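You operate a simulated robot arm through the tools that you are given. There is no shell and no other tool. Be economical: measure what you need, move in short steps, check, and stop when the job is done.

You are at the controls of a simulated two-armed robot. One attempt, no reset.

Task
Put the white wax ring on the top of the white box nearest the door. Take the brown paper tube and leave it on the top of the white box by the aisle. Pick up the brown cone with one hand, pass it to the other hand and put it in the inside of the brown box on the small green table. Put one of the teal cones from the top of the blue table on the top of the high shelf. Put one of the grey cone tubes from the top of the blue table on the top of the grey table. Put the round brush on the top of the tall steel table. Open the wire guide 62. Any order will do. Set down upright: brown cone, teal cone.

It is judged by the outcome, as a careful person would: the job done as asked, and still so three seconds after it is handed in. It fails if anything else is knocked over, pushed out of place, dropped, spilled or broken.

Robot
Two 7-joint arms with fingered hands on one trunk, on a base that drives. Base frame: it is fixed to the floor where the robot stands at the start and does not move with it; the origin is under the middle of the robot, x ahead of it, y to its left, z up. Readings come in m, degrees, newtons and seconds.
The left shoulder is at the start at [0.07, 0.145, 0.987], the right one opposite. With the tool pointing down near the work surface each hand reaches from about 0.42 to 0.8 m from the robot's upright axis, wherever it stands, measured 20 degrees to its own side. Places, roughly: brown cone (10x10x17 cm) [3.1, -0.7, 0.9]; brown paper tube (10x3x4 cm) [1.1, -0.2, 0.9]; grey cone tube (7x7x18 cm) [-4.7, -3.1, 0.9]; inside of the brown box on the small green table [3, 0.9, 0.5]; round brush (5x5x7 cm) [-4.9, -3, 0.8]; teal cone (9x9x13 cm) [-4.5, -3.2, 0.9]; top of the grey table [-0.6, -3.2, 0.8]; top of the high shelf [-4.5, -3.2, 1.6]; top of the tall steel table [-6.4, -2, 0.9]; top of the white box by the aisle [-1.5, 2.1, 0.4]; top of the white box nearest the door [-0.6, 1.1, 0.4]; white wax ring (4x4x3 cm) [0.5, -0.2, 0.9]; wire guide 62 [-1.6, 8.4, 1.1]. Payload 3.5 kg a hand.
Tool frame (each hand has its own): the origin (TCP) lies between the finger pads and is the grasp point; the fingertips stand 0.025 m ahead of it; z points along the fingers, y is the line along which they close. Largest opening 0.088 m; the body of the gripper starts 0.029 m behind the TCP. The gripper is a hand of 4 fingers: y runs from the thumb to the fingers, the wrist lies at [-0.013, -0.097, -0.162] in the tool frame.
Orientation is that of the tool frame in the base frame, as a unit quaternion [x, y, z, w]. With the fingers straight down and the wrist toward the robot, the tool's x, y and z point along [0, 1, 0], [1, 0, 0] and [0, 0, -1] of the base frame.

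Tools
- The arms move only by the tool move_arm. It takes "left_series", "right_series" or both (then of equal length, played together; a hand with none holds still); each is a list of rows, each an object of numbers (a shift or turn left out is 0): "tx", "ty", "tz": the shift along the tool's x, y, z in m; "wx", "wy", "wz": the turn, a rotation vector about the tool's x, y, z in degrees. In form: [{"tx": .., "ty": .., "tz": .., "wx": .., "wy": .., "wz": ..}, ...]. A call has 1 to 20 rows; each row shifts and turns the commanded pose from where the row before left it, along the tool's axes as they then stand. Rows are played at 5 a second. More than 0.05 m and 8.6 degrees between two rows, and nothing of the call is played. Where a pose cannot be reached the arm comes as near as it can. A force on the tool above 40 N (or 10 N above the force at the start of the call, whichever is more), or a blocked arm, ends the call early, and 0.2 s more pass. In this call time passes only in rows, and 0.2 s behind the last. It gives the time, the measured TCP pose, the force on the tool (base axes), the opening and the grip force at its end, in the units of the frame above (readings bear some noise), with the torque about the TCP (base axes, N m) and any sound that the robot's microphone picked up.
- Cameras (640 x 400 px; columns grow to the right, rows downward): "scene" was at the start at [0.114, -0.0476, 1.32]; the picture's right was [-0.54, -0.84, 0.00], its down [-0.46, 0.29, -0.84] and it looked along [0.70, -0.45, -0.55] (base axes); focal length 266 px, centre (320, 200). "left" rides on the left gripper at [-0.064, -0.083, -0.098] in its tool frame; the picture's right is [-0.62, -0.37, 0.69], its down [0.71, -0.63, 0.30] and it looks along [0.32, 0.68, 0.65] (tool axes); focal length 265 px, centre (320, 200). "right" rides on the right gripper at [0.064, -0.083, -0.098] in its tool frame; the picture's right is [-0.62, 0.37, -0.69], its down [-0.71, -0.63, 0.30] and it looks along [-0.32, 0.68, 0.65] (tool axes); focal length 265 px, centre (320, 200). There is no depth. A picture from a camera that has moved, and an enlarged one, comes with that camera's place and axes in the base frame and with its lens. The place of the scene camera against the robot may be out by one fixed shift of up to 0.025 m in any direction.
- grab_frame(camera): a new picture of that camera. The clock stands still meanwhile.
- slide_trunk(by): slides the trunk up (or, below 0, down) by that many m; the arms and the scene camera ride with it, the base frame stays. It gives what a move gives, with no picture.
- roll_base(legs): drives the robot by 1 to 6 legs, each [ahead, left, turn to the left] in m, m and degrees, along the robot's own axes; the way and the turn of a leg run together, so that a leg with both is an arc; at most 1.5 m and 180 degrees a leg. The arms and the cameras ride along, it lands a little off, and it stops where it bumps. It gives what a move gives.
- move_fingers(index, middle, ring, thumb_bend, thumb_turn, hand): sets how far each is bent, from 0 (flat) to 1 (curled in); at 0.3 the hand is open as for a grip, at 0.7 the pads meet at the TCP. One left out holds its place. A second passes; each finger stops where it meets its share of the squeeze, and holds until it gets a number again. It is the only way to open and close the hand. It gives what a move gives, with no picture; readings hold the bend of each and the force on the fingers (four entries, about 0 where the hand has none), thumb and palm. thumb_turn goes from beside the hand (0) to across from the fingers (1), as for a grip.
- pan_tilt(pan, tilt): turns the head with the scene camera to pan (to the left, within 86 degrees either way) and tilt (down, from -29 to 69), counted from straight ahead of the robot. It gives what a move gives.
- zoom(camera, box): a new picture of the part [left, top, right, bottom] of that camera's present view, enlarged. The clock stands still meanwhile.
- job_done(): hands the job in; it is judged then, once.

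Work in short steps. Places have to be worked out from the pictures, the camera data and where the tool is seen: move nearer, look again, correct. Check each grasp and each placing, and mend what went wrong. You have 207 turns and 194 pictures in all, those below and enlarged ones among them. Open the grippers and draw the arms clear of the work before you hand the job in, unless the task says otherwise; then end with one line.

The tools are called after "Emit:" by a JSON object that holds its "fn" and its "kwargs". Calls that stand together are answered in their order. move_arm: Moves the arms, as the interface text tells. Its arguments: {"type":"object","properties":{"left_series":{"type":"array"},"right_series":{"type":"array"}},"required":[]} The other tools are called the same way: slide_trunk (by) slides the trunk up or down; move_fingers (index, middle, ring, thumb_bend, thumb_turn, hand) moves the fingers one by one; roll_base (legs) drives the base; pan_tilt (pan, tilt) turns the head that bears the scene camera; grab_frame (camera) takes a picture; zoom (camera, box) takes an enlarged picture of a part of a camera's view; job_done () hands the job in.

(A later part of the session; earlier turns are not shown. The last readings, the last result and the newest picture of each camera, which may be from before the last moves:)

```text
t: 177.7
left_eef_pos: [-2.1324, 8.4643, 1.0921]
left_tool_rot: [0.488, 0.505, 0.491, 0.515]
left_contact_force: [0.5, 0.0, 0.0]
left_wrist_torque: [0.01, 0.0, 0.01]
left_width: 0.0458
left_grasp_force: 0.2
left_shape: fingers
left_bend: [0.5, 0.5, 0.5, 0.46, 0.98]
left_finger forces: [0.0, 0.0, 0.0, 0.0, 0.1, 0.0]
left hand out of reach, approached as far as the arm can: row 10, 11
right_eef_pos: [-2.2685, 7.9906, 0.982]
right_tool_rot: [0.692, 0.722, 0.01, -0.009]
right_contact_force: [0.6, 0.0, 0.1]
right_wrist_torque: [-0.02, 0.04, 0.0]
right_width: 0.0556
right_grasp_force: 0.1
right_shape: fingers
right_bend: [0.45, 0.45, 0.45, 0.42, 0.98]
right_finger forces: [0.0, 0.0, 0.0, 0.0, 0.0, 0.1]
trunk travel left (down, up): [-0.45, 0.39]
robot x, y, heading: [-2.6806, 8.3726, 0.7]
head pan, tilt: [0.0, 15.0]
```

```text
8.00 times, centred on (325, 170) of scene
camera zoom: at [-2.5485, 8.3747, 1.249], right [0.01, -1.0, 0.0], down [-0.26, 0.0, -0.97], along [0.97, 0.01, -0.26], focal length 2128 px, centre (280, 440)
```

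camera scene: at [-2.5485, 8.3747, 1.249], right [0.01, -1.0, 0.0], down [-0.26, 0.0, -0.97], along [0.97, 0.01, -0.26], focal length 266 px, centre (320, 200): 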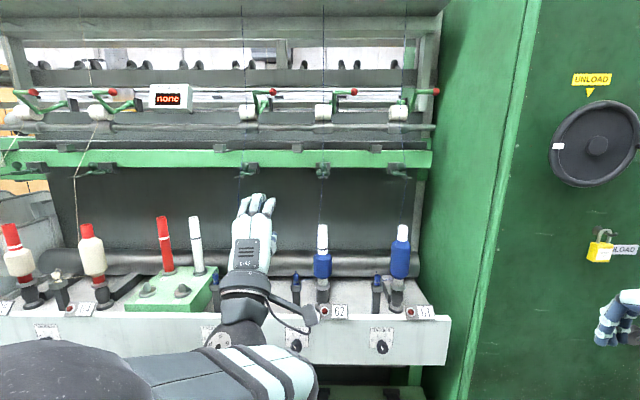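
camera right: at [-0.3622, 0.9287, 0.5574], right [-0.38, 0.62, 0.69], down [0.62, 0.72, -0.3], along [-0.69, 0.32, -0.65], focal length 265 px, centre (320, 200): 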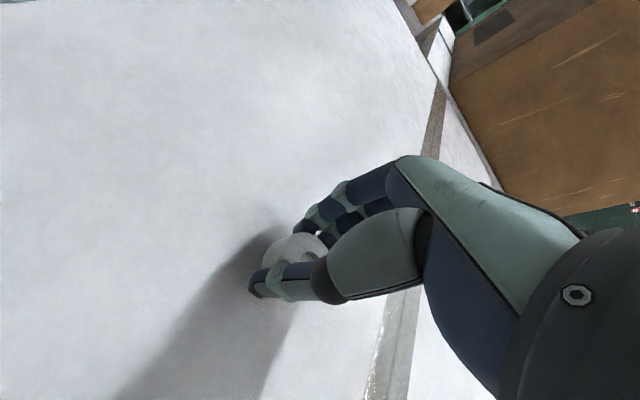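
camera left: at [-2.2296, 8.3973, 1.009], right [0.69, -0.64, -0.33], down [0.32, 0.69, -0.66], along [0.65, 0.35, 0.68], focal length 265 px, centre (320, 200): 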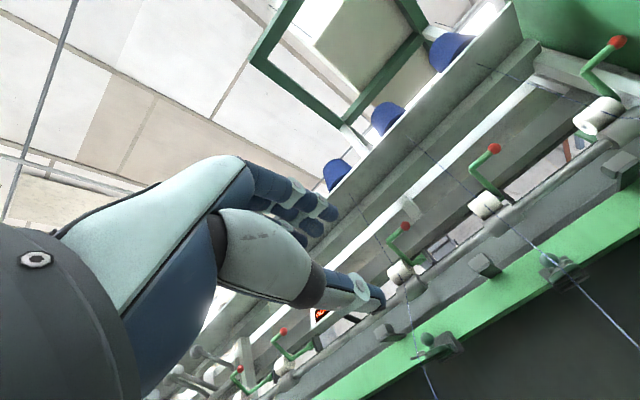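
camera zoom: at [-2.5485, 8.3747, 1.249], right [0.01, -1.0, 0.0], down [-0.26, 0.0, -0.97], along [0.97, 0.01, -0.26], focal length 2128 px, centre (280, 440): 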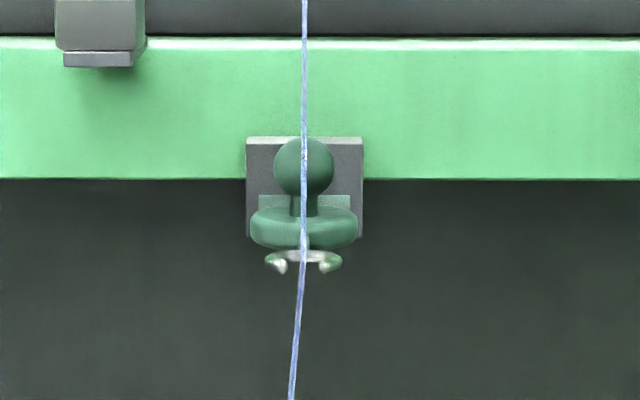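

The lappet's disc is at [-1.60, 8.374, 1.095] with the ball centre at z≈1.12. I open the hand, drive 0.25 m closer and look before inserting the thumb beneath it.

Emit:
{"fn": "move_fingers", "kwargs": {"hand": "left", "index": 0.3, "middle": 0.3, "ring": 0.3, "thumb_bend": 0.3}}

Emit:
{"fn": "roll_base", "kwargs": {"legs": [[0.25, 0, 0]]}}

Emit:
{"fn": "grab_frame", "kwargs": {"camera": "scene"}}

Emit:
{"fn": "grab_frame", "kwargs": {"camera": "left"}}

```text
t: 178.7
left_eef_pos: [-2.13, 8.4669, 1.0882]
left_tool_rot: [0.489, 0.508, 0.492, 0.51]
left_contact_force: [-1.4, 0.0, 0.0]
left_wrist_torque: [0.01, 0.0, 0.02]
left_width: 0.0846
left_grasp_force: 0.0
left_shape: fingers
left_bend: [0.3, 0.3, 0.3, 0.3, 0.98]
left_finger forces: [0.0, 0.0, 0.0, 0.0, 0.0, 0.1]
right_eef_pos: [-2.2691, 7.9907, 0.9819]
right_tool_rot: [0.692, 0.722, 0.011, -0.008]
right_contact_force: [0.3, 0.2, 0.2]
right_wrist_torque: [-0.04, -0.01, 0.04]
right_width: 0.0557
right_grasp_force: 0.1
right_shape: fingers
right_bend: [0.45, 0.45, 0.45, 0.42, 0.98]
right_finger forces: [0.0, 0.0, 0.1, 0.0, 0.0, 0.0]
trunk travel left (down, up): [-0.45, 0.39]
robot x, y, heading: [-2.6824, 8.3739, 0.7]
head pan, tilt: [0.0, 15.0]
```

```text
t: 180.5
left_eef_pos: [-1.8779, 8.4718, 1.085]
left_tool_rot: [0.49, 0.512, 0.489, 0.508]
left_contact_force: [0.4, 0.2, 0.2]
left_wrist_torque: [0.0, -0.03, 0.02]
left_width: 0.0843
left_grasp_force: 0.1
left_shape: fingers
left_bend: [0.3, 0.3, 0.3, 0.3, 0.98]
left_finger forces: [0.0, 0.0, 0.0, 0.1, 0.1, 0.1]
right_eef_pos: [-2.0206, 7.9941, 0.9818]
right_tool_rot: [0.692, 0.722, 0.011, -0.007]
right_contact_force: [-0.2, 0.3, -0.6]
right_wrist_torque: [-0.04, 0.03, 0.01]
right_width: 0.0554
right_grasp_force: 0.1
right_shape: fingers
right_bend: [0.45, 0.45, 0.45, 0.42, 0.98]
right_finger forces: [0.0, 0.1, 0.0, 0.1, 0.0, 0.0]
trunk travel left (down, up): [-0.45, 0.39]
robot x, y, heading: [-2.4341, 8.3769, 0.9]
head pan, tilt: [0.0, 15.0]
```

```text
124 pictures are left
camera scene: at [-2.3, 8.377, 1.2491], right [0.01, -1.0, 0.0], down [-0.26, 0.0, -0.97], along [0.97, 0.01, -0.26], focal length 266 px, centre (320, 200)
```

scene: 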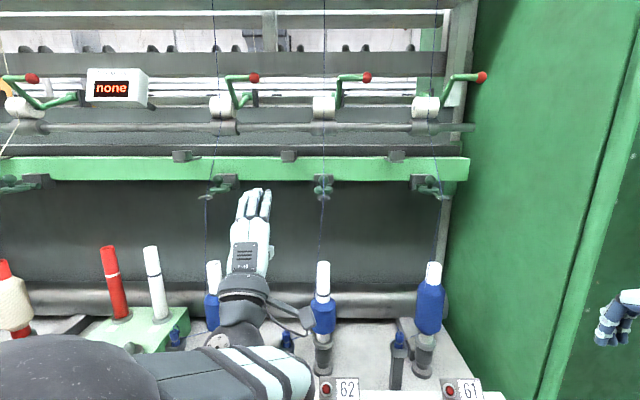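

```text
123 pictures are left
camera left: at [-1.9774, 8.4034, 1.0029], right [0.69, -0.63, -0.35], down [0.3, 0.69, -0.66], along [0.66, 0.35, 0.67], focal length 265 px, centre (320, 200)
```

left: 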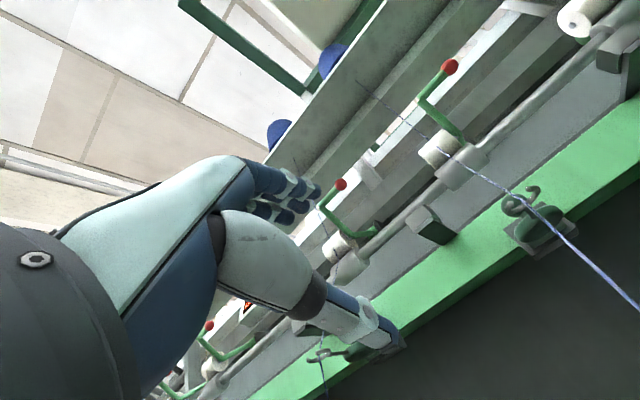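

I move laterally to line the thumb up just right of the yarn, then advance part-way.

Emit:
{"fn": "move_arm", "kwargs": {"left_series": [{"tx": -0.035, "ty": 0.006}, {"tx": -0.04, "ty": 0.006}, {"tx": -0.038, "ty": 0.006}, {"tz": 0.05}, {"tz": 0.05}, {"tz": 0.05}]}}

Emit:
{"fn": "zoom", "kwargs": {"camera": "scene", "box": [240, 130, 400, 250]}}

Emit:
{"fn": "grab_frame", "kwargs": {"camera": "left"}}

```text
t: 182.1
left_eef_pos: [-1.7241, 8.3943, 1.1152]
left_tool_rot: [0.468, 0.533, 0.487, 0.51]
left_contact_force: [-0.5, 0.4, 1.2]
left_wrist_torque: [-0.02, 0.0, -0.01]
left_width: 0.0845
left_grasp_force: 0.0
left_shape: fingers
left_bend: [0.3, 0.3, 0.3, 0.3, 0.98]
left_finger forces: [0.0, 0.1, 0.0, 0.0, 0.0, 0.0]
right_eef_pos: [-2.0218, 7.9931, 0.9829]
right_tool_rot: [0.692, 0.722, 0.012, -0.007]
right_contact_force: [1.0, 0.2, -0.2]
right_wrist_torque: [-0.03, -0.01, -0.01]
right_width: 0.0557
right_grasp_force: 0.1
right_shape: fingers
right_bend: [0.45, 0.45, 0.45, 0.42, 0.98]
right_finger forces: [0.1, 0.0, 0.0, 0.0, 0.0, 0.1]
trunk travel left (down, up): [-0.45, 0.39]
robot x, y, heading: [-2.4357, 8.3701, 0.5]
head pan, tilt: [0.0, 15.0]
stopped in row 6 (left hand): the arm was blocked; the commanded pose is now the measured one
```

```text
3.33 times, centred on (320, 190) of scene
camera zoom: at [-2.3018, 8.3775, 1.2494], right [0.01, -1.0, 0.0], down [-0.26, 0.0, -0.97], along [0.97, 0.01, -0.26], focal length 886 px, centre (320, 233)
```

zoom: 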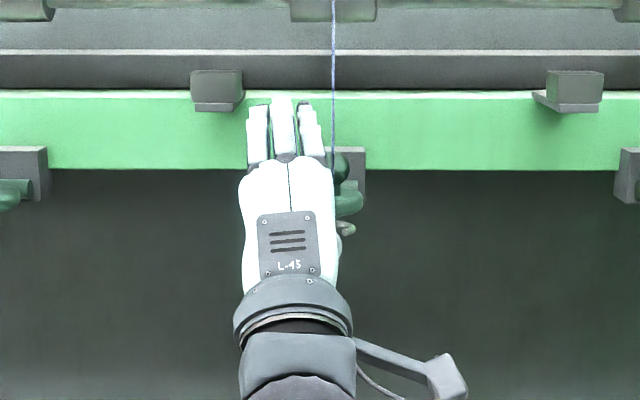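

```text
121 pictures are left
camera left: at [-1.8194, 8.3196, 1.0375], right [0.72, -0.62, -0.32], down [0.27, 0.67, -0.69], along [0.64, 0.41, 0.65], focal length 265 px, centre (320, 200)
```

left: 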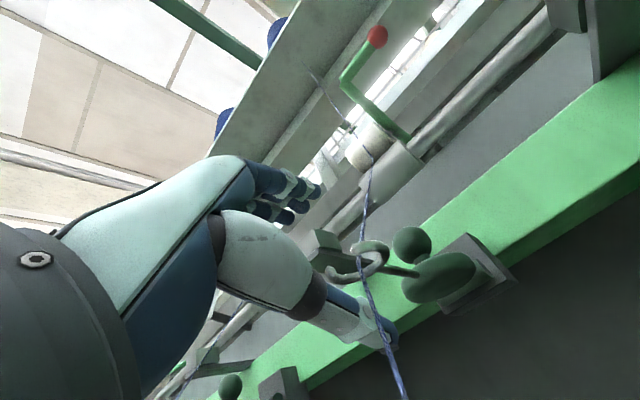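

The wire pigtail sticks out about 8 cm in front of the disc, with its coil near x≈-1.72, z≈1.088, and my thumb is just left of it. I drop slightly, shift right 3 cm with the base to get under the coil, and look.

Emit:
{"fn": "move_arm", "kwargs": {"left_series": [{"ty": -0.02}, {"ty": -0.015}]}}

Emit:
{"fn": "roll_base", "kwargs": {"legs": [[0, -0.03, 0]]}}

Emit:
{"fn": "grab_frame", "kwargs": {"camera": "left"}}

Emit:
{"fn": "zoom", "kwargs": {"camera": "scene", "box": [260, 140, 380, 230]}}

```text
t: 182.7
left_eef_pos: [-1.7239, 8.3869, 1.081]
left_tool_rot: [0.47, 0.53, 0.487, 0.51]
left_contact_force: [-0.1, -0.4, 0.4]
left_wrist_torque: [0.01, 0.0, 0.0]
left_width: 0.0846
left_grasp_force: 0.1
left_shape: fingers
left_bend: [0.3, 0.3, 0.3, 0.3, 0.98]
left_finger forces: [0.0, 0.0, 0.0, 0.1, 0.0, 0.1]
right_eef_pos: [-2.0211, 7.9935, 0.9821]
right_tool_rot: [0.692, 0.722, 0.011, -0.007]
right_contact_force: [-0.4, 0.4, 0.3]
right_wrist_torque: [0.01, -0.02, 0.03]
right_width: 0.0556
right_grasp_force: 0.1
right_shape: fingers
right_bend: [0.45, 0.45, 0.45, 0.42, 0.98]
right_finger forces: [0.0, 0.0, 0.0, 0.0, 0.0, 0.0]
trunk travel left (down, up): [-0.45, 0.39]
robot x, y, heading: [-2.4312, 8.3774, 0.7]
head pan, tilt: [0.0, 15.0]
```

```text
t: 183.5
left_eef_pos: [-1.7241, 8.3575, 1.0807]
left_tool_rot: [0.469, 0.531, 0.487, 0.51]
left_contact_force: [-0.1, 1.1, 1.2]
left_wrist_torque: [0.0, 0.0, -0.01]
left_width: 0.0847
left_grasp_force: 0.1
left_shape: fingers
left_bend: [0.3, 0.3, 0.3, 0.3, 0.98]
left_finger forces: [0.0, 0.0, 0.0, 0.0, 0.0, 0.1]
right_eef_pos: [-2.02, 7.9632, 0.9812]
right_tool_rot: [0.692, 0.722, 0.01, -0.007]
right_contact_force: [0.1, 0.4, 0.1]
right_wrist_torque: [0.04, -0.01, 0.0]
right_width: 0.0556
right_grasp_force: 0.0
right_shape: fingers
right_bend: [0.45, 0.45, 0.45, 0.42, 0.98]
right_finger forces: [0.1, 0.0, 0.0, 0.0, 0.0, 0.0]
trunk travel left (down, up): [-0.45, 0.39]
robot x, y, heading: [-2.4341, 8.3493, 0.8]
head pan, tilt: [0.0, 15.0]
```

```text
120 pictures are left
camera left: at [-1.8197, 8.284, 1.0023], right [0.72, -0.62, -0.32], down [0.28, 0.67, -0.69], along [0.64, 0.4, 0.65], focal length 265 px, centre (320, 200)
```

left: 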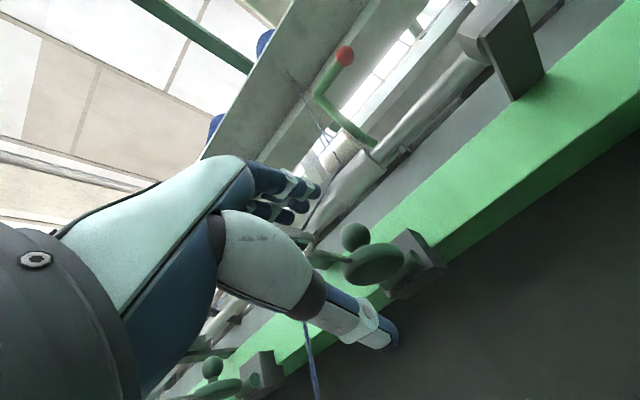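

```text
4.44 times, centred on (320, 185) of scene
camera zoom: at [-2.3002, 8.3472, 1.2492], right [0.01, -1.0, 0.0], down [-0.26, 0.0, -0.97], along [0.97, 0.01, -0.26], focal length 1182 px, centre (320, 267)
```

zoom: 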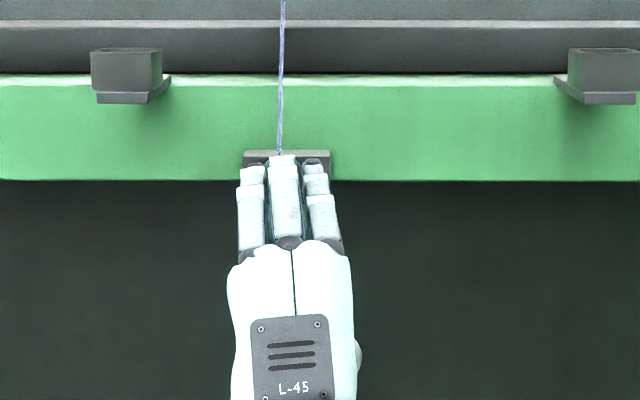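

The wire is now between thumb (below) and fingers (above). I lift slowly, watching force and position.

Emit:
{"fn": "move_arm", "kwargs": {"left_series": [{"ty": 0.015}, {"ty": 0.015}, {"ty": 0.015}, {"ty": 0.015}]}}

Emit:
{"fn": "grab_frame", "kwargs": {"camera": "left"}}

Emit:
{"fn": "zoom", "kwargs": {"camera": "scene", "box": [240, 110, 400, 230]}}

```text
t: 184.5
left_eef_pos: [-1.7253, 8.3632, 1.1392]
left_tool_rot: [0.47, 0.531, 0.488, 0.509]
left_contact_force: [0.4, 0.3, -0.3]
left_wrist_torque: [-0.01, 0.01, -0.03]
left_width: 0.0852
left_grasp_force: 0.2
left_shape: fingers
left_bend: [0.3, 0.3, 0.3, 0.3, 0.97]
left_finger forces: [0.1, 0.0, 0.0, 0.1, 0.4, 0.1]
right_eef_pos: [-2.0197, 7.9634, 0.9828]
right_tool_rot: [0.691, 0.723, 0.011, -0.008]
right_contact_force: [0.0, 0.3, -0.4]
right_wrist_torque: [-0.03, -0.03, -0.02]
right_width: 0.0553
right_grasp_force: 0.0
right_shape: fingers
right_bend: [0.45, 0.45, 0.45, 0.42, 0.98]
right_finger forces: [0.0, 0.0, 0.0, 0.0, 0.0, 0.1]
trunk travel left (down, up): [-0.45, 0.39]
robot x, y, heading: [-2.4307, 8.3424, 0.5]
head pan, tilt: [0.0, 15.0]
```

```text
118 pictures are left
camera left: at [-1.8206, 8.2889, 1.0617], right [0.72, -0.62, -0.32], down [0.28, 0.67, -0.69], along [0.64, 0.4, 0.65], focal length 265 px, centre (320, 200)
```

left: 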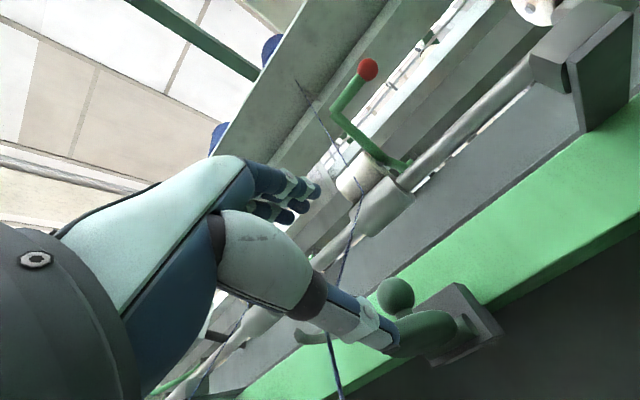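

```text
3.33 times, centred on (320, 170) of scene
camera zoom: at [-2.3003, 8.347, 1.2492], right [0.01, -1.0, 0.0], down [-0.26, 0.0, -0.97], along [0.97, 0.01, -0.26], focal length 886 px, centre (320, 300)
```

zoom: 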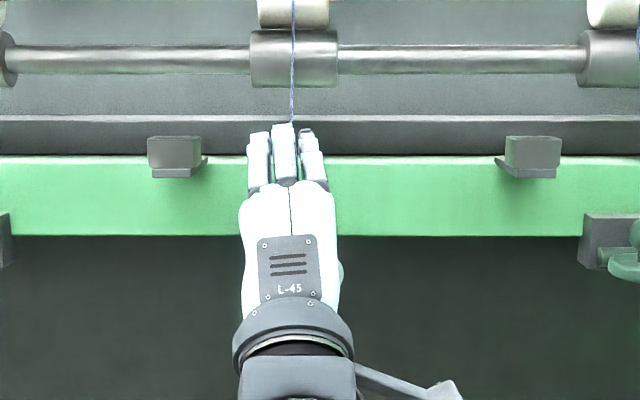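

The thumb begins to touch the wire. I continue lifting.

Emit:
{"fn": "move_arm", "kwargs": {"left_series": [{"ty": 0.012}, {"ty": 0.012}, {"ty": 0.012, "tz": 0.004}, {"ty": 0.012, "tz": 0.006}]}}

Emit:
{"fn": "grab_frame", "kwargs": {"camera": "left"}}

```text
t: 185.5
left_eef_pos: [-1.7143, 8.3674, 1.1884]
left_tool_rot: [0.47, 0.531, 0.487, 0.51]
left_contact_force: [-0.8, -0.3, 0.8]
left_wrist_torque: [-0.01, 0.0, -0.01]
left_width: 0.0847
left_grasp_force: 0.0
left_shape: fingers
left_bend: [0.3, 0.3, 0.3, 0.3, 0.97]
left_finger forces: [0.1, 0.0, 0.0, 0.0, 0.1, 0.0]
right_eef_pos: [-2.0187, 7.9648, 0.9825]
right_tool_rot: [0.691, 0.723, 0.011, -0.007]
right_contact_force: [0.1, 0.2, -0.3]
right_wrist_torque: [0.02, 0.02, 0.01]
right_width: 0.0556
right_grasp_force: 0.1
right_shape: fingers
right_bend: [0.45, 0.45, 0.45, 0.42, 0.98]
right_finger forces: [0.0, 0.0, 0.1, 0.1, 0.1, 0.0]
trunk travel left (down, up): [-0.45, 0.39]
robot x, y, heading: [-2.4356, 8.3442, 0.6]
head pan, tilt: [0.0, 15.0]
```

```text
116 pictures are left
camera left: at [-1.81, 8.293, 1.1097], right [0.72, -0.62, -0.32], down [0.28, 0.67, -0.69], along [0.64, 0.4, 0.65], focal length 265 px, centre (320, 200)
```

left: 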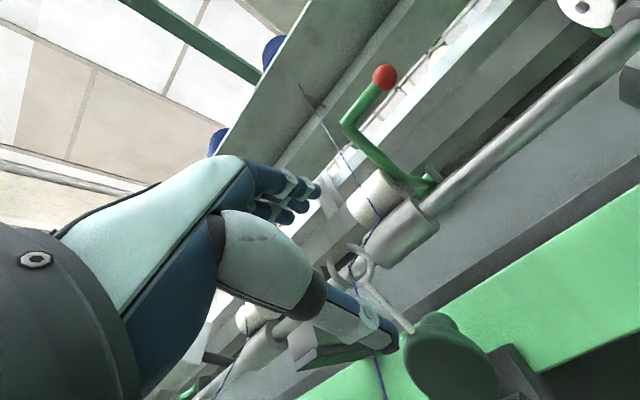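

The pigtail is swinging up with the thumb and the disc face is tilting toward me. I continue on the arc, up and forward.

Emit:
{"fn": "move_arm", "kwargs": {"left_series": [{"ty": 0.01, "tz": 0.008}, {"ty": 0.01, "tz": 0.01}, {"ty": 0.008, "tz": 0.012}]}}

Emit:
{"fn": "grab_frame", "kwargs": {"camera": "left"}}

Emit:
{"fn": "zoom", "kwargs": {"camera": "scene", "box": [240, 90, 400, 210]}}

```text
t: 186.3
left_eef_pos: [-1.6934, 8.3716, 1.2111]
left_tool_rot: [0.473, 0.529, 0.486, 0.51]
left_contact_force: [0.1, 1.2, -0.3]
left_wrist_torque: [0.02, 0.02, 0.02]
left_width: 0.0849
left_grasp_force: 0.0
left_shape: fingers
left_bend: [0.3, 0.3, 0.3, 0.3, 0.97]
left_finger forces: [0.0, 0.1, 0.1, 0.1, 0.0, 0.0]
left hand out of reach, approached as far as the arm can: row 3
right_eef_pos: [-2.0203, 7.9644, 0.9828]
right_tool_rot: [0.691, 0.722, 0.012, -0.007]
right_contact_force: [-0.1, -0.3, 0.7]
right_wrist_torque: [-0.02, 0.01, -0.01]
right_width: 0.0557
right_grasp_force: 0.1
right_shape: fingers
right_bend: [0.45, 0.45, 0.45, 0.42, 0.98]
right_finger forces: [0.1, 0.1, 0.0, 0.0, 0.0, 0.0]
trunk travel left (down, up): [-0.45, 0.39]
robot x, y, heading: [-2.4348, 8.3505, 0.5]
head pan, tilt: [0.0, 15.0]
```

```text
115 pictures are left
camera left: at [-1.79, 8.2984, 1.1329], right [0.71, -0.62, -0.32], down [0.28, 0.67, -0.69], along [0.65, 0.4, 0.65], focal length 265 px, centre (320, 200)
```

left: 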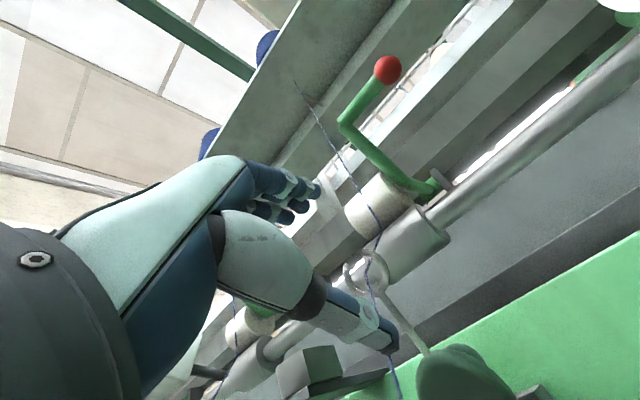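

```text
3.33 times, centred on (320, 150) of scene
camera zoom: at [-2.3008, 8.348, 1.2493], right [0.01, -1.0, 0.0], down [-0.26, 0.0, -0.97], along [0.97, 0.01, -0.26], focal length 886 px, centre (320, 367)
```

zoom: 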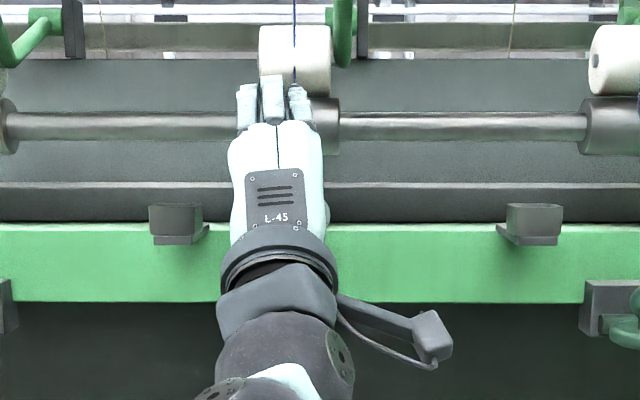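

The wire is now about 70° up (coil at z≈1.20). I back the thumb off and see whether it stays.

Emit:
{"fn": "move_arm", "kwargs": {"left_series": [{"tz": -0.02}, {"tz": -0.04}, {"tz": -0.05, "ty": -0.01}, {"tz": -0.045, "ty": -0.02}]}}

Emit:
{"fn": "grab_frame", "kwargs": {"camera": "left"}}

Emit:
{"fn": "zoom", "kwargs": {"camera": "scene", "box": [220, 80, 420, 230]}}

```text
refused: row 3 steps farther than a row can; nothing moved
```

```text
113 pictures are left
camera left: at [-1.79, 8.2984, 1.1329], right [0.71, -0.62, -0.32], down [0.28, 0.67, -0.69], along [0.65, 0.4, 0.65], focal length 265 px, centre (320, 200)
```

left: 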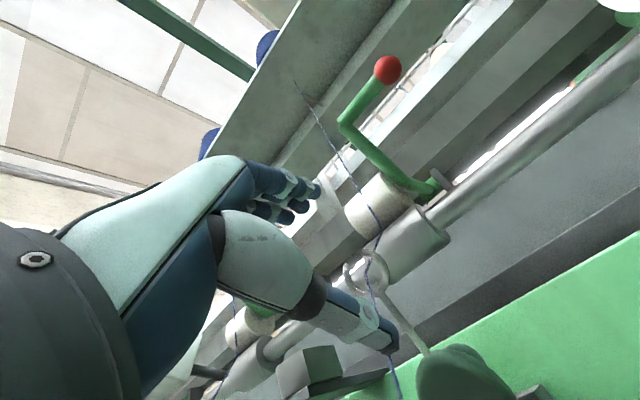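

```text
2.67 times, centred on (320, 155) of scene
camera zoom: at [-2.3008, 8.348, 1.2493], right [0.01, -1.0, 0.0], down [-0.26, 0.0, -0.97], along [0.97, 0.01, -0.26], focal length 709 px, centre (320, 320)
```

zoom: 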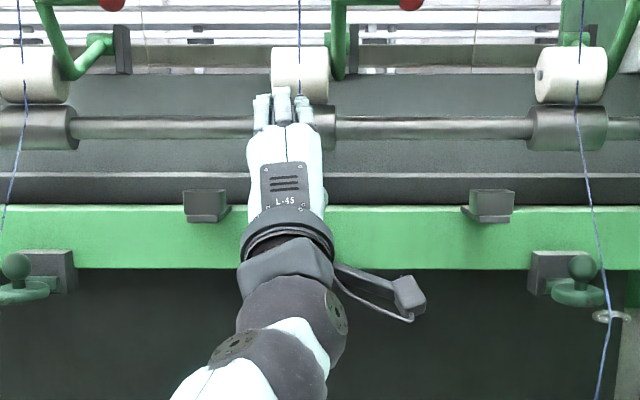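

I retry the withdrawal with shorter rows.

Emit:
{"fn": "move_arm", "kwargs": {"left_series": [{"tz": -0.02}, {"tz": -0.04}, {"tz": -0.045, "ty": -0.01}, {"tz": -0.045, "ty": -0.015}]}}

Emit:
{"fn": "grab_frame", "kwargs": {"camera": "left"}}

Emit:
{"fn": "zoom", "kwargs": {"camera": "scene", "box": [240, 80, 440, 230]}}

```text
t: 187.3
left_eef_pos: [-1.8463, 8.3629, 1.1882]
left_tool_rot: [0.469, 0.529, 0.487, 0.512]
left_contact_force: [-0.3, 0.4, 0.0]
left_wrist_torque: [0.0, 0.03, 0.01]
left_width: 0.0847
left_grasp_force: 0.0
left_shape: fingers
left_bend: [0.3, 0.3, 0.3, 0.3, 0.97]
left_finger forces: [0.0, 0.0, 0.1, 0.1, 0.1, 0.0]
right_eef_pos: [-2.0203, 7.9635, 0.9829]
right_tool_rot: [0.692, 0.722, 0.012, -0.007]
right_contact_force: [0.0, 0.0, 0.1]
right_wrist_torque: [0.0, 0.0, 0.01]
right_width: 0.0555
right_grasp_force: 0.0
right_shape: fingers
right_bend: [0.45, 0.45, 0.45, 0.42, 0.98]
right_finger forces: [0.0, 0.0, 0.0, 0.1, 0.0, 0.1]
trunk travel left (down, up): [-0.45, 0.39]
robot x, y, heading: [-2.4319, 8.3453, 0.6]
head pan, tilt: [0.0, 15.0]
```

```text
111 pictures are left
camera left: at [-1.9415, 8.2883, 1.1098], right [0.72, -0.62, -0.32], down [0.28, 0.67, -0.69], along [0.64, 0.4, 0.65], focal length 265 px, centre (320, 200)
```

left: 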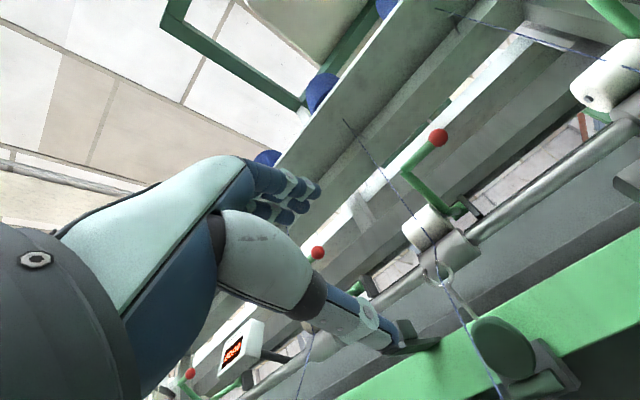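

```text
2.67 times, centred on (340, 155) of scene
camera zoom: at [-2.3014, 8.3474, 1.2494], right [0.01, -1.0, 0.0], down [-0.26, 0.0, -0.97], along [0.97, 0.01, -0.26], focal length 709 px, centre (267, 320)
```

zoom: 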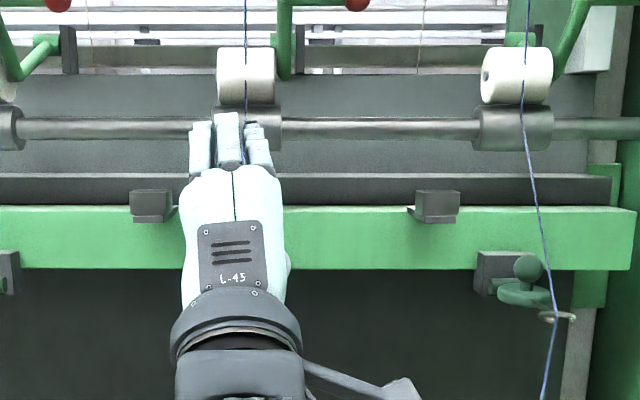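

The guide stays up. I back the base away and view it unobstructed.

Emit:
{"fn": "roll_base", "kwargs": {"legs": [[-0.2, 0, 0]]}}

Emit:
{"fn": "move_arm", "kwargs": {"left_series": [{"tx": 0.045}, {"tx": 0.045}, {"tx": 0.04}, {"tx": 0.04, "ty": -0.02}]}}

Emit:
{"fn": "zoom", "kwargs": {"camera": "scene", "box": [260, 90, 400, 195]}}

Emit:
{"fn": "zoom", "kwargs": {"camera": "left", "box": [400, 150, 640, 300]}}

```text
t: 188.9
left_eef_pos: [-2.0436, 8.358, 1.1875]
left_tool_rot: [0.47, 0.53, 0.487, 0.511]
left_contact_force: [0.0, -0.4, 0.6]
left_wrist_torque: [0.03, 0.02, -0.05]
left_width: 0.085
left_grasp_force: 0.1
left_shape: fingers
left_bend: [0.3, 0.3, 0.3, 0.3, 0.97]
left_finger forces: [0.0, 0.1, 0.0, 0.0, 0.0, 0.1]
right_eef_pos: [-2.2207, 7.9608, 0.9825]
right_tool_rot: [0.693, 0.721, 0.011, -0.007]
right_contact_force: [0.5, 0.3, 0.0]
right_wrist_torque: [0.02, 0.0, -0.01]
right_width: 0.0552
right_grasp_force: 0.0
right_shape: fingers
right_bend: [0.45, 0.45, 0.45, 0.42, 0.98]
right_finger forces: [0.1, 0.1, 0.0, 0.1, 0.0, 0.0]
trunk travel left (down, up): [-0.45, 0.39]
robot x, y, heading: [-2.6344, 8.3442, 0.5]
head pan, tilt: [0.0, 15.0]
```

```text
t: 189.9
left_eef_pos: [-2.0474, 8.5278, 1.151]
left_tool_rot: [0.47, 0.531, 0.486, 0.511]
left_contact_force: [-0.9, 0.1, 0.1]
left_wrist_torque: [0.03, 0.0, -0.01]
left_width: 0.0851
left_grasp_force: 0.1
left_shape: fingers
left_bend: [0.3, 0.3, 0.3, 0.3, 0.97]
left_finger forces: [0.0, 0.0, 0.1, 0.0, 0.0, 0.0]
right_eef_pos: [-2.2199, 7.9614, 0.982]
right_tool_rot: [0.693, 0.721, 0.011, -0.008]
right_contact_force: [-0.1, 0.6, -0.2]
right_wrist_torque: [-0.01, -0.02, 0.0]
right_width: 0.0559
right_grasp_force: 0.0
right_shape: fingers
right_bend: [0.45, 0.45, 0.45, 0.42, 0.98]
right_finger forces: [0.1, 0.0, 0.1, 0.0, 0.0, 0.0]
trunk travel left (down, up): [-0.45, 0.39]
robot x, y, heading: [-2.6315, 8.3432, 0.7]
head pan, tilt: [0.0, 15.0]
```

```text
3.81 times, centred on (330, 142) of scene
camera zoom: at [-2.4988, 8.3457, 1.2492], right [0.01, -1.0, 0.0], down [-0.26, 0.0, -0.97], along [0.97, 0.01, -0.26], focal length 1013 px, centre (282, 419)
```

zoom: 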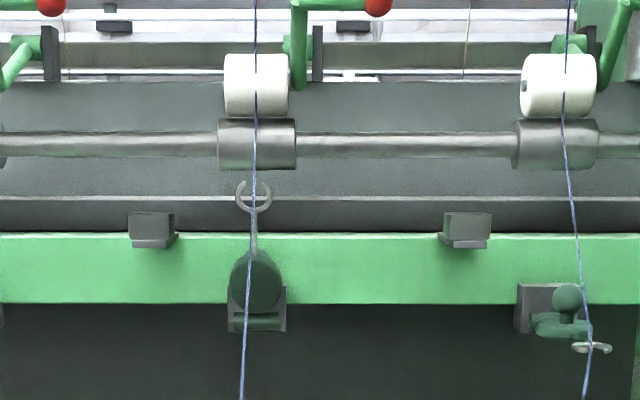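

```text
2.67 times, centred on (520, 225) of left
camera zoom: at [-2.1438, 8.4545, 1.0727], right [0.71, -0.62, -0.32], down [0.28, 0.67, -0.69], along [0.64, 0.4, 0.65], focal length 708 px, centre (-213, 133)
```

zoom: 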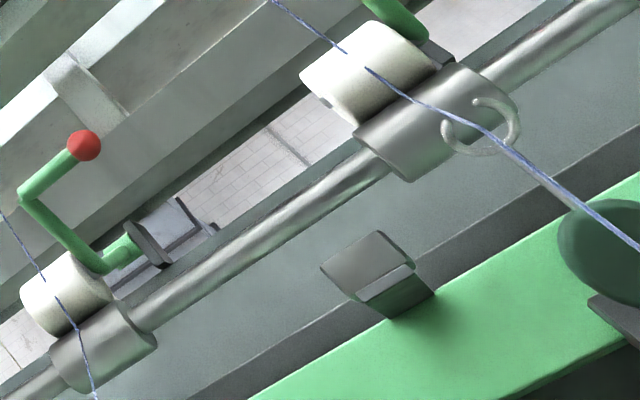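

Guide 62 is clearly standing open. I fold the left hand back to fingers-down, retract it, strafe back out past the cabinet and turn down the aisle.

Emit:
{"fn": "move_arm", "kwargs": {"left_series": [{"wx": 8.2}, {"wx": 8.2}, {"wx": 8.2}, {"wx": 8.2}, {"wx": 8.2}, {"wx": 8.2}, {"wx": 8.2}, {"wx": 8.2}, {"wx": 8.2}, {"wx": 8.2}, {"wx": 8}, {"ty": -0.04}, {"ty": -0.04}, {"ty": -0.03}]}}

Emit:
{"fn": "roll_base", "kwargs": {"legs": [[-0.03, -1.0, 0], [0, -1.0, 0]]}}

Emit:
{"fn": "pan_tilt", "kwargs": {"pan": -70, "tilt": 15}}

Emit:
{"fn": "grab_frame", "kwargs": {"camera": "scene"}}

```text
t: 192.9
left_eef_pos: [-2.1663, 8.5213, 1.1481]
left_tool_rot: [0.695, 0.718, -0.029, 0.028]
left_contact_force: [-0.3, 0.0, 0.3]
left_wrist_torque: [-0.03, -0.01, -0.04]
left_width: 0.085
left_grasp_force: 0.1
left_shape: fingers
left_bend: [0.3, 0.3, 0.3, 0.3, 0.97]
left_finger forces: [0.1, 0.0, 0.1, 0.1, 0.1, 0.0]
left hand out of reach, approached as far as the arm can: row 11
right_eef_pos: [-2.2201, 7.9606, 0.9813]
right_tool_rot: [0.693, 0.721, 0.012, -0.008]
right_contact_force: [-0.5, -0.5, 0.9]
right_wrist_torque: [0.02, -0.01, 0.03]
right_width: 0.0557
right_grasp_force: 0.1
right_shape: fingers
right_bend: [0.45, 0.45, 0.45, 0.42, 0.98]
right_finger forces: [0.0, 0.0, 0.0, 0.0, 0.0, 0.0]
trunk travel left (down, up): [-0.45, 0.39]
robot x, y, heading: [-2.6318, 8.3415, 0.4]
head pan, tilt: [0.0, 15.0]
```

```text
t: 202.9
left_eef_pos: [-2.1439, 6.5255, 1.1481]
left_tool_rot: [0.685, 0.727, -0.03, 0.029]
left_contact_force: [0.6, 0.5, 0.5]
left_wrist_torque: [-0.01, 0.0, 0.0]
left_width: 0.0846
left_grasp_force: 0.1
left_shape: fingers
left_bend: [0.3, 0.3, 0.3, 0.3, 0.97]
left_finger forces: [0.0, 0.1, 0.1, 0.0, 0.0, 0.0]
right_eef_pos: [-2.186, 5.9628, 0.981]
right_tool_rot: [0.684, 0.729, 0.011, -0.007]
right_contact_force: [-0.8, 0.3, 0.0]
right_wrist_torque: [0.01, -0.01, 0.02]
right_width: 0.0554
right_grasp_force: 0.1
right_shape: fingers
right_bend: [0.45, 0.45, 0.45, 0.42, 0.98]
right_finger forces: [0.0, 0.1, 0.0, 0.0, 0.0, 0.1]
trunk travel left (down, up): [-0.45, 0.39]
robot x, y, heading: [-2.6042, 6.3336, 1.8]
head pan, tilt: [0.0, 15.0]
```

```text
t: 204.3
left_eef_pos: [-2.1455, 6.5255, 1.148]
left_tool_rot: [0.685, 0.727, -0.031, 0.029]
left_contact_force: [0.3, -0.2, -0.1]
left_wrist_torque: [-0.02, 0.01, 0.0]
left_width: 0.0851
left_grasp_force: 0.1
left_shape: fingers
left_bend: [0.3, 0.3, 0.3, 0.3, 0.97]
left_finger forces: [0.0, 0.0, 0.0, 0.0, 0.0, 0.0]
right_eef_pos: [-2.1858, 5.9609, 0.9829]
right_tool_rot: [0.684, 0.729, 0.011, -0.008]
right_contact_force: [-0.6, 0.0, -0.1]
right_wrist_torque: [0.04, -0.01, 0.04]
right_width: 0.0558
right_grasp_force: 0.1
right_shape: fingers
right_bend: [0.45, 0.45, 0.45, 0.42, 0.98]
right_finger forces: [0.0, 0.1, 0.0, 0.0, 0.0, 0.1]
trunk travel left (down, up): [-0.45, 0.39]
robot x, y, heading: [-2.6103, 6.335, 2.0]
head pan, tilt: [-70.0, 15.0]
```

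```text
107 pictures are left
camera scene: at [-2.533, 6.25, 1.2492], right [-0.93, -0.37, 0.0], down [-0.1, 0.24, -0.97], along [0.36, -0.9, -0.26], focal length 266 px, centre (320, 200)
```

scene: 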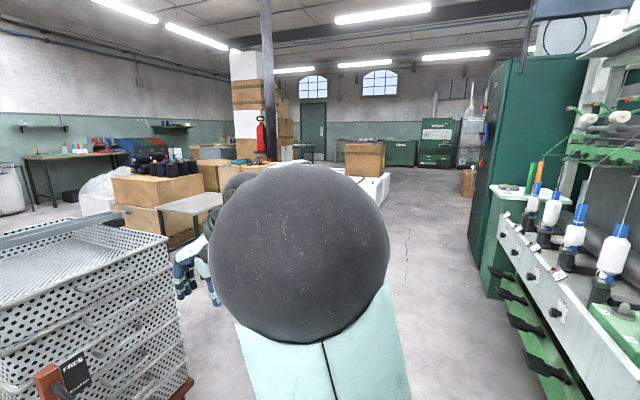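

I move forward slightly, turn to face -y, and drive back down the aisle to y≈-1.

Emit:
{"fn": "roll_base", "kwargs": {"legs": [[0.2, 0, 0], [0, 0, -90], [1.5, 0, 0], [1.5, 0, 0], [1.5, 0, 0]]}}

Emit:
{"fn": "pan_tilt", "kwargs": {"pan": -20, "tilt": 10}}

Emit:
{"fn": "grab_frame", "kwargs": {"camera": "scene"}}

```text
t: 231.0
left_eef_pos: [-2.0278, 1.3323, 1.1469]
left_tool_rot: [0.999, 0.031, -0.043, -0.002]
left_contact_force: [0.1, -0.6, 0.0]
left_wrist_torque: [0.01, 0.02, 0.01]
left_width: 0.0847
left_grasp_force: 0.1
left_shape: fingers
left_bend: [0.3, 0.3, 0.3, 0.3, 0.97]
left_finger forces: [0.0, 0.0, 0.0, 0.1, 0.0, 0.0]
right_eef_pos: [-2.5895, 1.373, 0.9824]
right_tool_rot: [0.999, 0.033, 0.013, 0.002]
right_contact_force: [0.6, -0.7, 0.9]
right_wrist_torque: [-0.01, -0.03, 0.01]
right_width: 0.0557
right_grasp_force: 0.1
right_shape: fingers
right_bend: [0.45, 0.45, 0.45, 0.42, 0.98]
right_finger forces: [0.0, 0.0, 0.0, 0.1, 0.0, 0.0]
trunk travel left (down, up): [-0.45, 0.39]
robot x, y, heading: [-2.2228, 1.7939, -87.7]
head pan, tilt: [-70.0, 15.0]
```

```text
t: 232.2
left_eef_pos: [-2.0279, 1.3334, 1.1461]
left_tool_rot: [0.999, 0.031, -0.042, -0.002]
left_contact_force: [-0.8, -0.6, 0.6]
left_wrist_torque: [0.0, -0.03, 0.02]
left_width: 0.085
left_grasp_force: 0.1
left_shape: fingers
left_bend: [0.3, 0.3, 0.3, 0.3, 0.97]
left_finger forces: [0.0, 0.0, 0.1, 0.0, 0.0, 0.0]
right_eef_pos: [-2.5909, 1.373, 0.981]
right_tool_rot: [0.999, 0.033, 0.013, 0.002]
right_contact_force: [0.5, -1.0, 0.1]
right_wrist_torque: [-0.01, 0.04, 0.0]
right_width: 0.0556
right_grasp_force: 0.0
right_shape: fingers
right_bend: [0.45, 0.45, 0.45, 0.42, 0.98]
right_finger forces: [0.0, 0.0, 0.0, 0.1, 0.1, 0.0]
trunk travel left (down, up): [-0.45, 0.39]
robot x, y, heading: [-2.2164, 1.7924, -87.9]
head pan, tilt: [-20.0, 10.0]
```

```text
106 pictures are left
camera scene: at [-2.2569, 1.6559, 1.2574], right [-0.95, 0.31, 0.0], down [0.05, 0.17, -0.98], along [-0.3, -0.94, -0.17], focal length 266 px, centre (320, 200)
```

scene: 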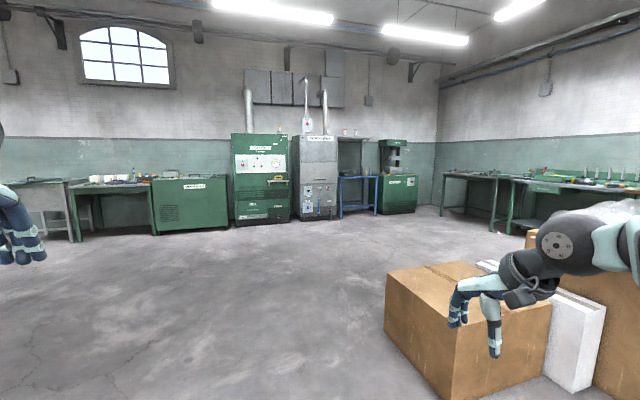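

The path ahead is clear; the blue table and high shelf are visible at the wall. I drive to y≈-1.1, then strafe to x≈-4.4.

Emit:
{"fn": "roll_base", "kwargs": {"legs": [[1.45, -0.1, -1], [1.45, -0.1, -1], [0, -1.0, 0], [0, -1.05, 0]]}}

Emit:
{"fn": "pan_tilt", "kwargs": {"pan": 0, "tilt": 10}}

Emit:
{"fn": "grab_frame", "kwargs": {"camera": "scene"}}

Emit:
{"fn": "zoom", "kwargs": {"camera": "scene", "box": [220, 80, 420, 230]}}

```text
t: 256.0
left_eef_pos: [-4.2728, -1.5089, 1.1474]
left_tool_rot: [0.999, -0.016, -0.042, -0.004]
left_contact_force: [0.1, 0.0, -0.4]
left_wrist_torque: [-0.04, 0.02, 0.02]
left_width: 0.0851
left_grasp_force: 0.1
left_shape: fingers
left_bend: [0.3, 0.3, 0.3, 0.3, 0.97]
left_finger forces: [0.0, 0.0, 0.1, 0.1, 0.0, 0.0]
right_eef_pos: [-4.8296, -1.4168, 0.982]
right_tool_rot: [1.0, -0.014, 0.013, 0.003]
right_contact_force: [1.1, -0.2, 0.7]
right_wrist_torque: [0.0, -0.02, -0.02]
right_width: 0.0556
right_grasp_force: 0.1
right_shape: fingers
right_bend: [0.45, 0.45, 0.45, 0.42, 0.98]
right_finger forces: [0.0, 0.0, 0.0, 0.0, 0.1, 0.0]
trunk travel left (down, up): [-0.45, 0.39]
robot x, y, heading: [-4.4203, -1.0329, -93.4]
head pan, tilt: [-20.0, 10.0]
```

```text
t: 256.8
left_eef_pos: [-4.2731, -1.5094, 1.1465]
left_tool_rot: [0.999, -0.016, -0.042, -0.002]
left_contact_force: [0.7, 0.3, 0.6]
left_wrist_torque: [0.02, -0.02, 0.01]
left_width: 0.085
left_grasp_force: 0.0
left_shape: fingers
left_bend: [0.3, 0.3, 0.3, 0.3, 0.97]
left_finger forces: [0.1, 0.0, 0.0, 0.0, 0.0, 0.0]
right_eef_pos: [-4.8299, -1.417, 0.9822]
right_tool_rot: [1.0, -0.014, 0.013, 0.003]
right_contact_force: [-0.3, -0.4, 0.1]
right_wrist_torque: [0.02, 0.0, -0.03]
right_width: 0.0554
right_grasp_force: 0.1
right_shape: fingers
right_bend: [0.45, 0.45, 0.45, 0.42, 0.98]
right_finger forces: [0.0, 0.1, 0.0, 0.0, 0.0, 0.0]
trunk travel left (down, up): [-0.45, 0.39]
robot x, y, heading: [-4.4215, -1.032, -93.5]
head pan, tilt: [0.0, 10.0]
```

```text
105 pictures are left
camera scene: at [-4.4395, -1.1746, 1.2574], right [-1.0, 0.06, 0.0], down [0.01, 0.17, -0.98], along [-0.06, -0.98, -0.17], focal length 266 px, centre (320, 200)
```

scene: 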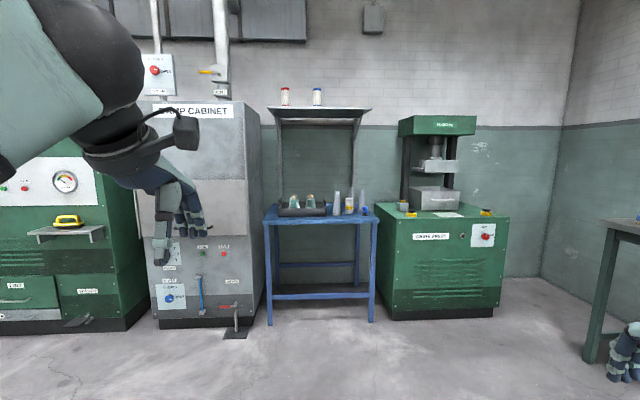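

```text
2.67 times, centred on (320, 155) of scene
camera zoom: at [-4.4395, -1.1746, 1.2574], right [-1.0, 0.06, 0.0], down [0.01, 0.17, -0.98], along [-0.06, -0.98, -0.17], focal length 709 px, centre (320, 320)
```

zoom: 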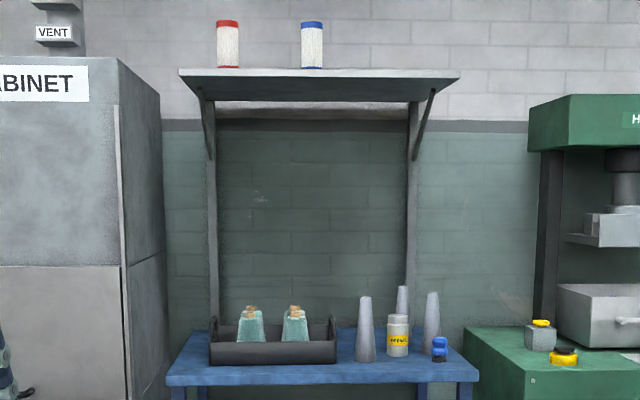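

On the blue table, left to right: two teal cones in a tray, grey tubes and a bottle, and a small blue round brush; the shelf is above. I move closer and look in detail.

Emit:
{"fn": "roll_base", "kwargs": {"legs": [[1.15, -0.06, 3.4]]}}

Emit:
{"fn": "pan_tilt", "kwargs": {"pan": -5, "tilt": 35}}

Emit:
{"fn": "grab_frame", "kwargs": {"camera": "scene"}}

Emit:
{"fn": "grab_frame", "kwargs": {"camera": "left"}}

Emit:
{"fn": "grab_frame", "kwargs": {"camera": "right"}}

```text
t: 262.6
left_eef_pos: [-4.3487, -2.6407, 1.1489]
left_tool_rot: [0.999, 0.008, -0.042, -0.002]
left_contact_force: [-0.6, 0.1, -0.2]
left_wrist_torque: [-0.02, 0.0, -0.01]
left_width: 0.0849
left_grasp_force: 0.0
left_shape: fingers
left_bend: [0.3, 0.3, 0.3, 0.3, 0.97]
left_finger forces: [0.0, 0.1, 0.0, 0.0, 0.0, 0.1]
right_eef_pos: [-4.9089, -2.5762, 0.9818]
right_tool_rot: [1.0, 0.011, 0.013, 0.003]
right_contact_force: [0.2, 0.0, 0.3]
right_wrist_torque: [0.02, -0.01, 0.03]
right_width: 0.0556
right_grasp_force: 0.0
right_shape: fingers
right_bend: [0.45, 0.45, 0.45, 0.42, 0.98]
right_finger forces: [0.1, 0.0, 0.0, 0.0, 0.0, 0.0]
trunk travel left (down, up): [-0.45, 0.39]
robot x, y, heading: [-4.5167, -2.1697, -90.7]
head pan, tilt: [0.0, 10.0]
```

```text
t: 263.5
left_eef_pos: [-4.3488, -2.6396, 1.148]
left_tool_rot: [0.999, 0.007, -0.042, -0.001]
left_contact_force: [-0.2, 0.1, -0.4]
left_wrist_torque: [0.01, 0.01, 0.01]
left_width: 0.085
left_grasp_force: 0.0
left_shape: fingers
left_bend: [0.3, 0.3, 0.3, 0.3, 0.97]
left_finger forces: [0.0, 0.0, 0.1, 0.0, 0.1, 0.0]
right_eef_pos: [-4.9085, -2.5753, 0.9816]
right_tool_rot: [1.0, 0.01, 0.013, 0.003]
right_contact_force: [0.1, -0.9, 0.0]
right_wrist_torque: [-0.01, 0.03, 0.0]
right_width: 0.0559
right_grasp_force: 0.2
right_shape: fingers
right_bend: [0.45, 0.45, 0.45, 0.42, 0.98]
right_finger forces: [0.1, 0.0, 0.1, 0.1, 0.0, 0.1]
trunk travel left (down, up): [-0.45, 0.39]
robot x, y, heading: [-4.5184, -2.1734, -90.3]
head pan, tilt: [-5.0, 35.0]
```

```text
103 pictures are left
camera scene: at [-4.5392, -2.3086, 1.2173], right [-1.0, 0.1, 0.0], down [0.06, 0.57, -0.82], along [-0.08, -0.82, -0.57], focal length 266 px, centre (320, 200)
```

scene: 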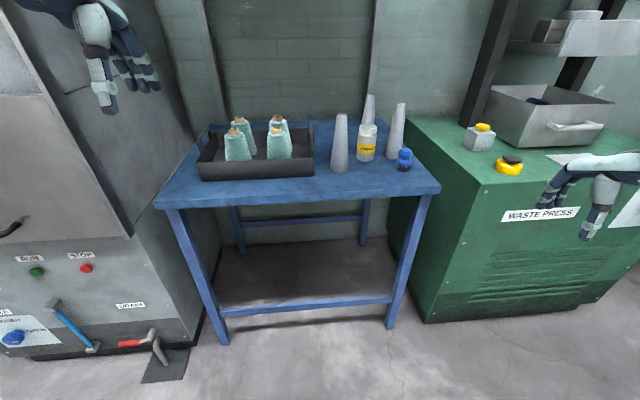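

```text
102 pictures are left
camera left: at [-4.4061, -2.5577, 1.2507], right [-0.68, 0.36, -0.64], down [0.68, 0.64, -0.36], along [0.28, -0.68, -0.68], focal length 265 px, centre (320, 200)
```

left: 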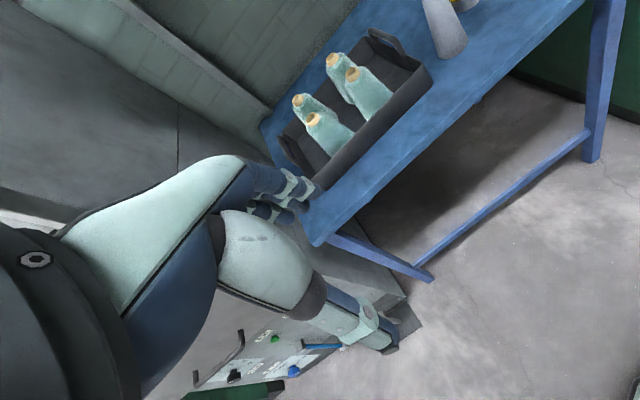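

```text
101 pictures are left
camera right: at [-4.8496, -2.4914, 1.0829], right [-0.63, -0.38, 0.68], down [-0.72, 0.61, -0.33], along [-0.29, -0.69, -0.66], focal length 265 px, centre (320, 200)
```

right: 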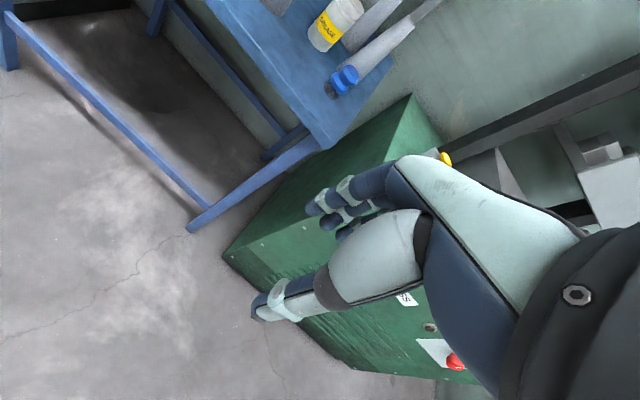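

The cones stand in a 2×2 block, with the front-right one at about [-4.48, -3.165]. For the shelf I need a near-horizontal hand with a sideways grip, so I reorient the left hand: yaw 90°, then pitch up 60°.

Emit:
{"fn": "move_arm", "kwargs": {"left_series": [{"wz": 8.2}, {"wz": 8.2}, {"wz": 8.2}, {"wz": 8.2}, {"wz": 8.2}, {"wz": 8.2}, {"wz": 8.2}, {"wz": 8.2}, {"wz": 8.2}, {"wz": 8.2}, {"wz": 8}, {"wy": 8.5}, {"wy": 8.5}, {"wy": 8.5}, {"wy": 8.5}, {"wy": 8.5}, {"wy": 8.5}, {"wy": 8.5}]}}

Emit:
{"fn": "pan_tilt", "kwargs": {"pan": 5, "tilt": 30}}

Emit:
{"fn": "grab_frame", "kwargs": {"camera": "scene"}}

```text
t: 265.5
left_eef_pos: [-4.3494, -2.6442, 1.1478]
left_tool_rot: [0.823, -0.566, -0.038, 0.028]
left_contact_force: [-12.3, -0.2, 2.1]
left_wrist_torque: [0.14, -1.31, 1.17]
left_width: 0.085
left_grasp_force: 0.0
left_shape: fingers
left_bend: [0.3, 0.3, 0.3, 0.3, 0.97]
left_finger forces: [0.1, 0.1, 0.0, 0.0, 0.1, 0.0]
right_eef_pos: [-4.9091, -2.5752, 0.9826]
right_tool_rot: [1.0, 0.011, 0.013, 0.003]
right_contact_force: [-0.9, 0.8, -0.9]
right_wrist_torque: [0.02, -0.03, 0.01]
right_width: 0.0556
right_grasp_force: 0.0
right_shape: fingers
right_bend: [0.45, 0.45, 0.45, 0.42, 0.98]
right_finger forces: [0.0, 0.0, 0.0, 0.1, 0.1, 0.0]
trunk travel left (down, up): [-0.45, 0.39]
robot x, y, heading: [-4.516, -2.1715, -90.6]
head pan, tilt: [-5.0, 35.0]
stopped in row 9 (left hand): the force on the tool passed its limit at 98 N (the readings are from after the stop); the commanded pose is now the measured one
```

```text
t: 266.2
left_eef_pos: [-4.35, -2.6434, 1.1494]
left_tool_rot: [0.823, -0.566, -0.038, 0.028]
left_contact_force: [-21.5, -1.5, 0.5]
left_wrist_torque: [0.09, -2.25, 2.11]
left_width: 0.085
left_grasp_force: 0.0
left_shape: fingers
left_bend: [0.3, 0.3, 0.3, 0.3, 0.97]
left_finger forces: [0.1, 0.0, 0.0, 0.0, 0.0, 0.1]
right_eef_pos: [-4.909, -2.5754, 0.9819]
right_tool_rot: [1.0, 0.01, 0.013, 0.003]
right_contact_force: [-0.6, 0.2, 0.1]
right_wrist_torque: [0.02, 0.01, -0.02]
right_width: 0.0553
right_grasp_force: 0.0
right_shape: fingers
right_bend: [0.45, 0.45, 0.45, 0.42, 0.98]
right_finger forces: [0.0, 0.0, 0.1, 0.0, 0.0, 0.0]
trunk travel left (down, up): [-0.45, 0.39]
robot x, y, heading: [-4.5184, -2.1722, -90.5]
head pan, tilt: [5.0, 30.0]
```

```text
100 pictures are left
camera scene: at [-4.5237, -2.3111, 1.225], right [-1.0, -0.08, 0.0], down [-0.04, 0.5, -0.87], along [0.07, -0.86, -0.5], focal length 266 px, centre (320, 200)
```

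scene: 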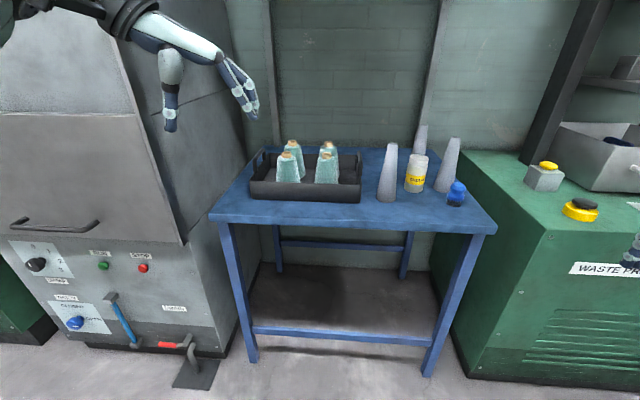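

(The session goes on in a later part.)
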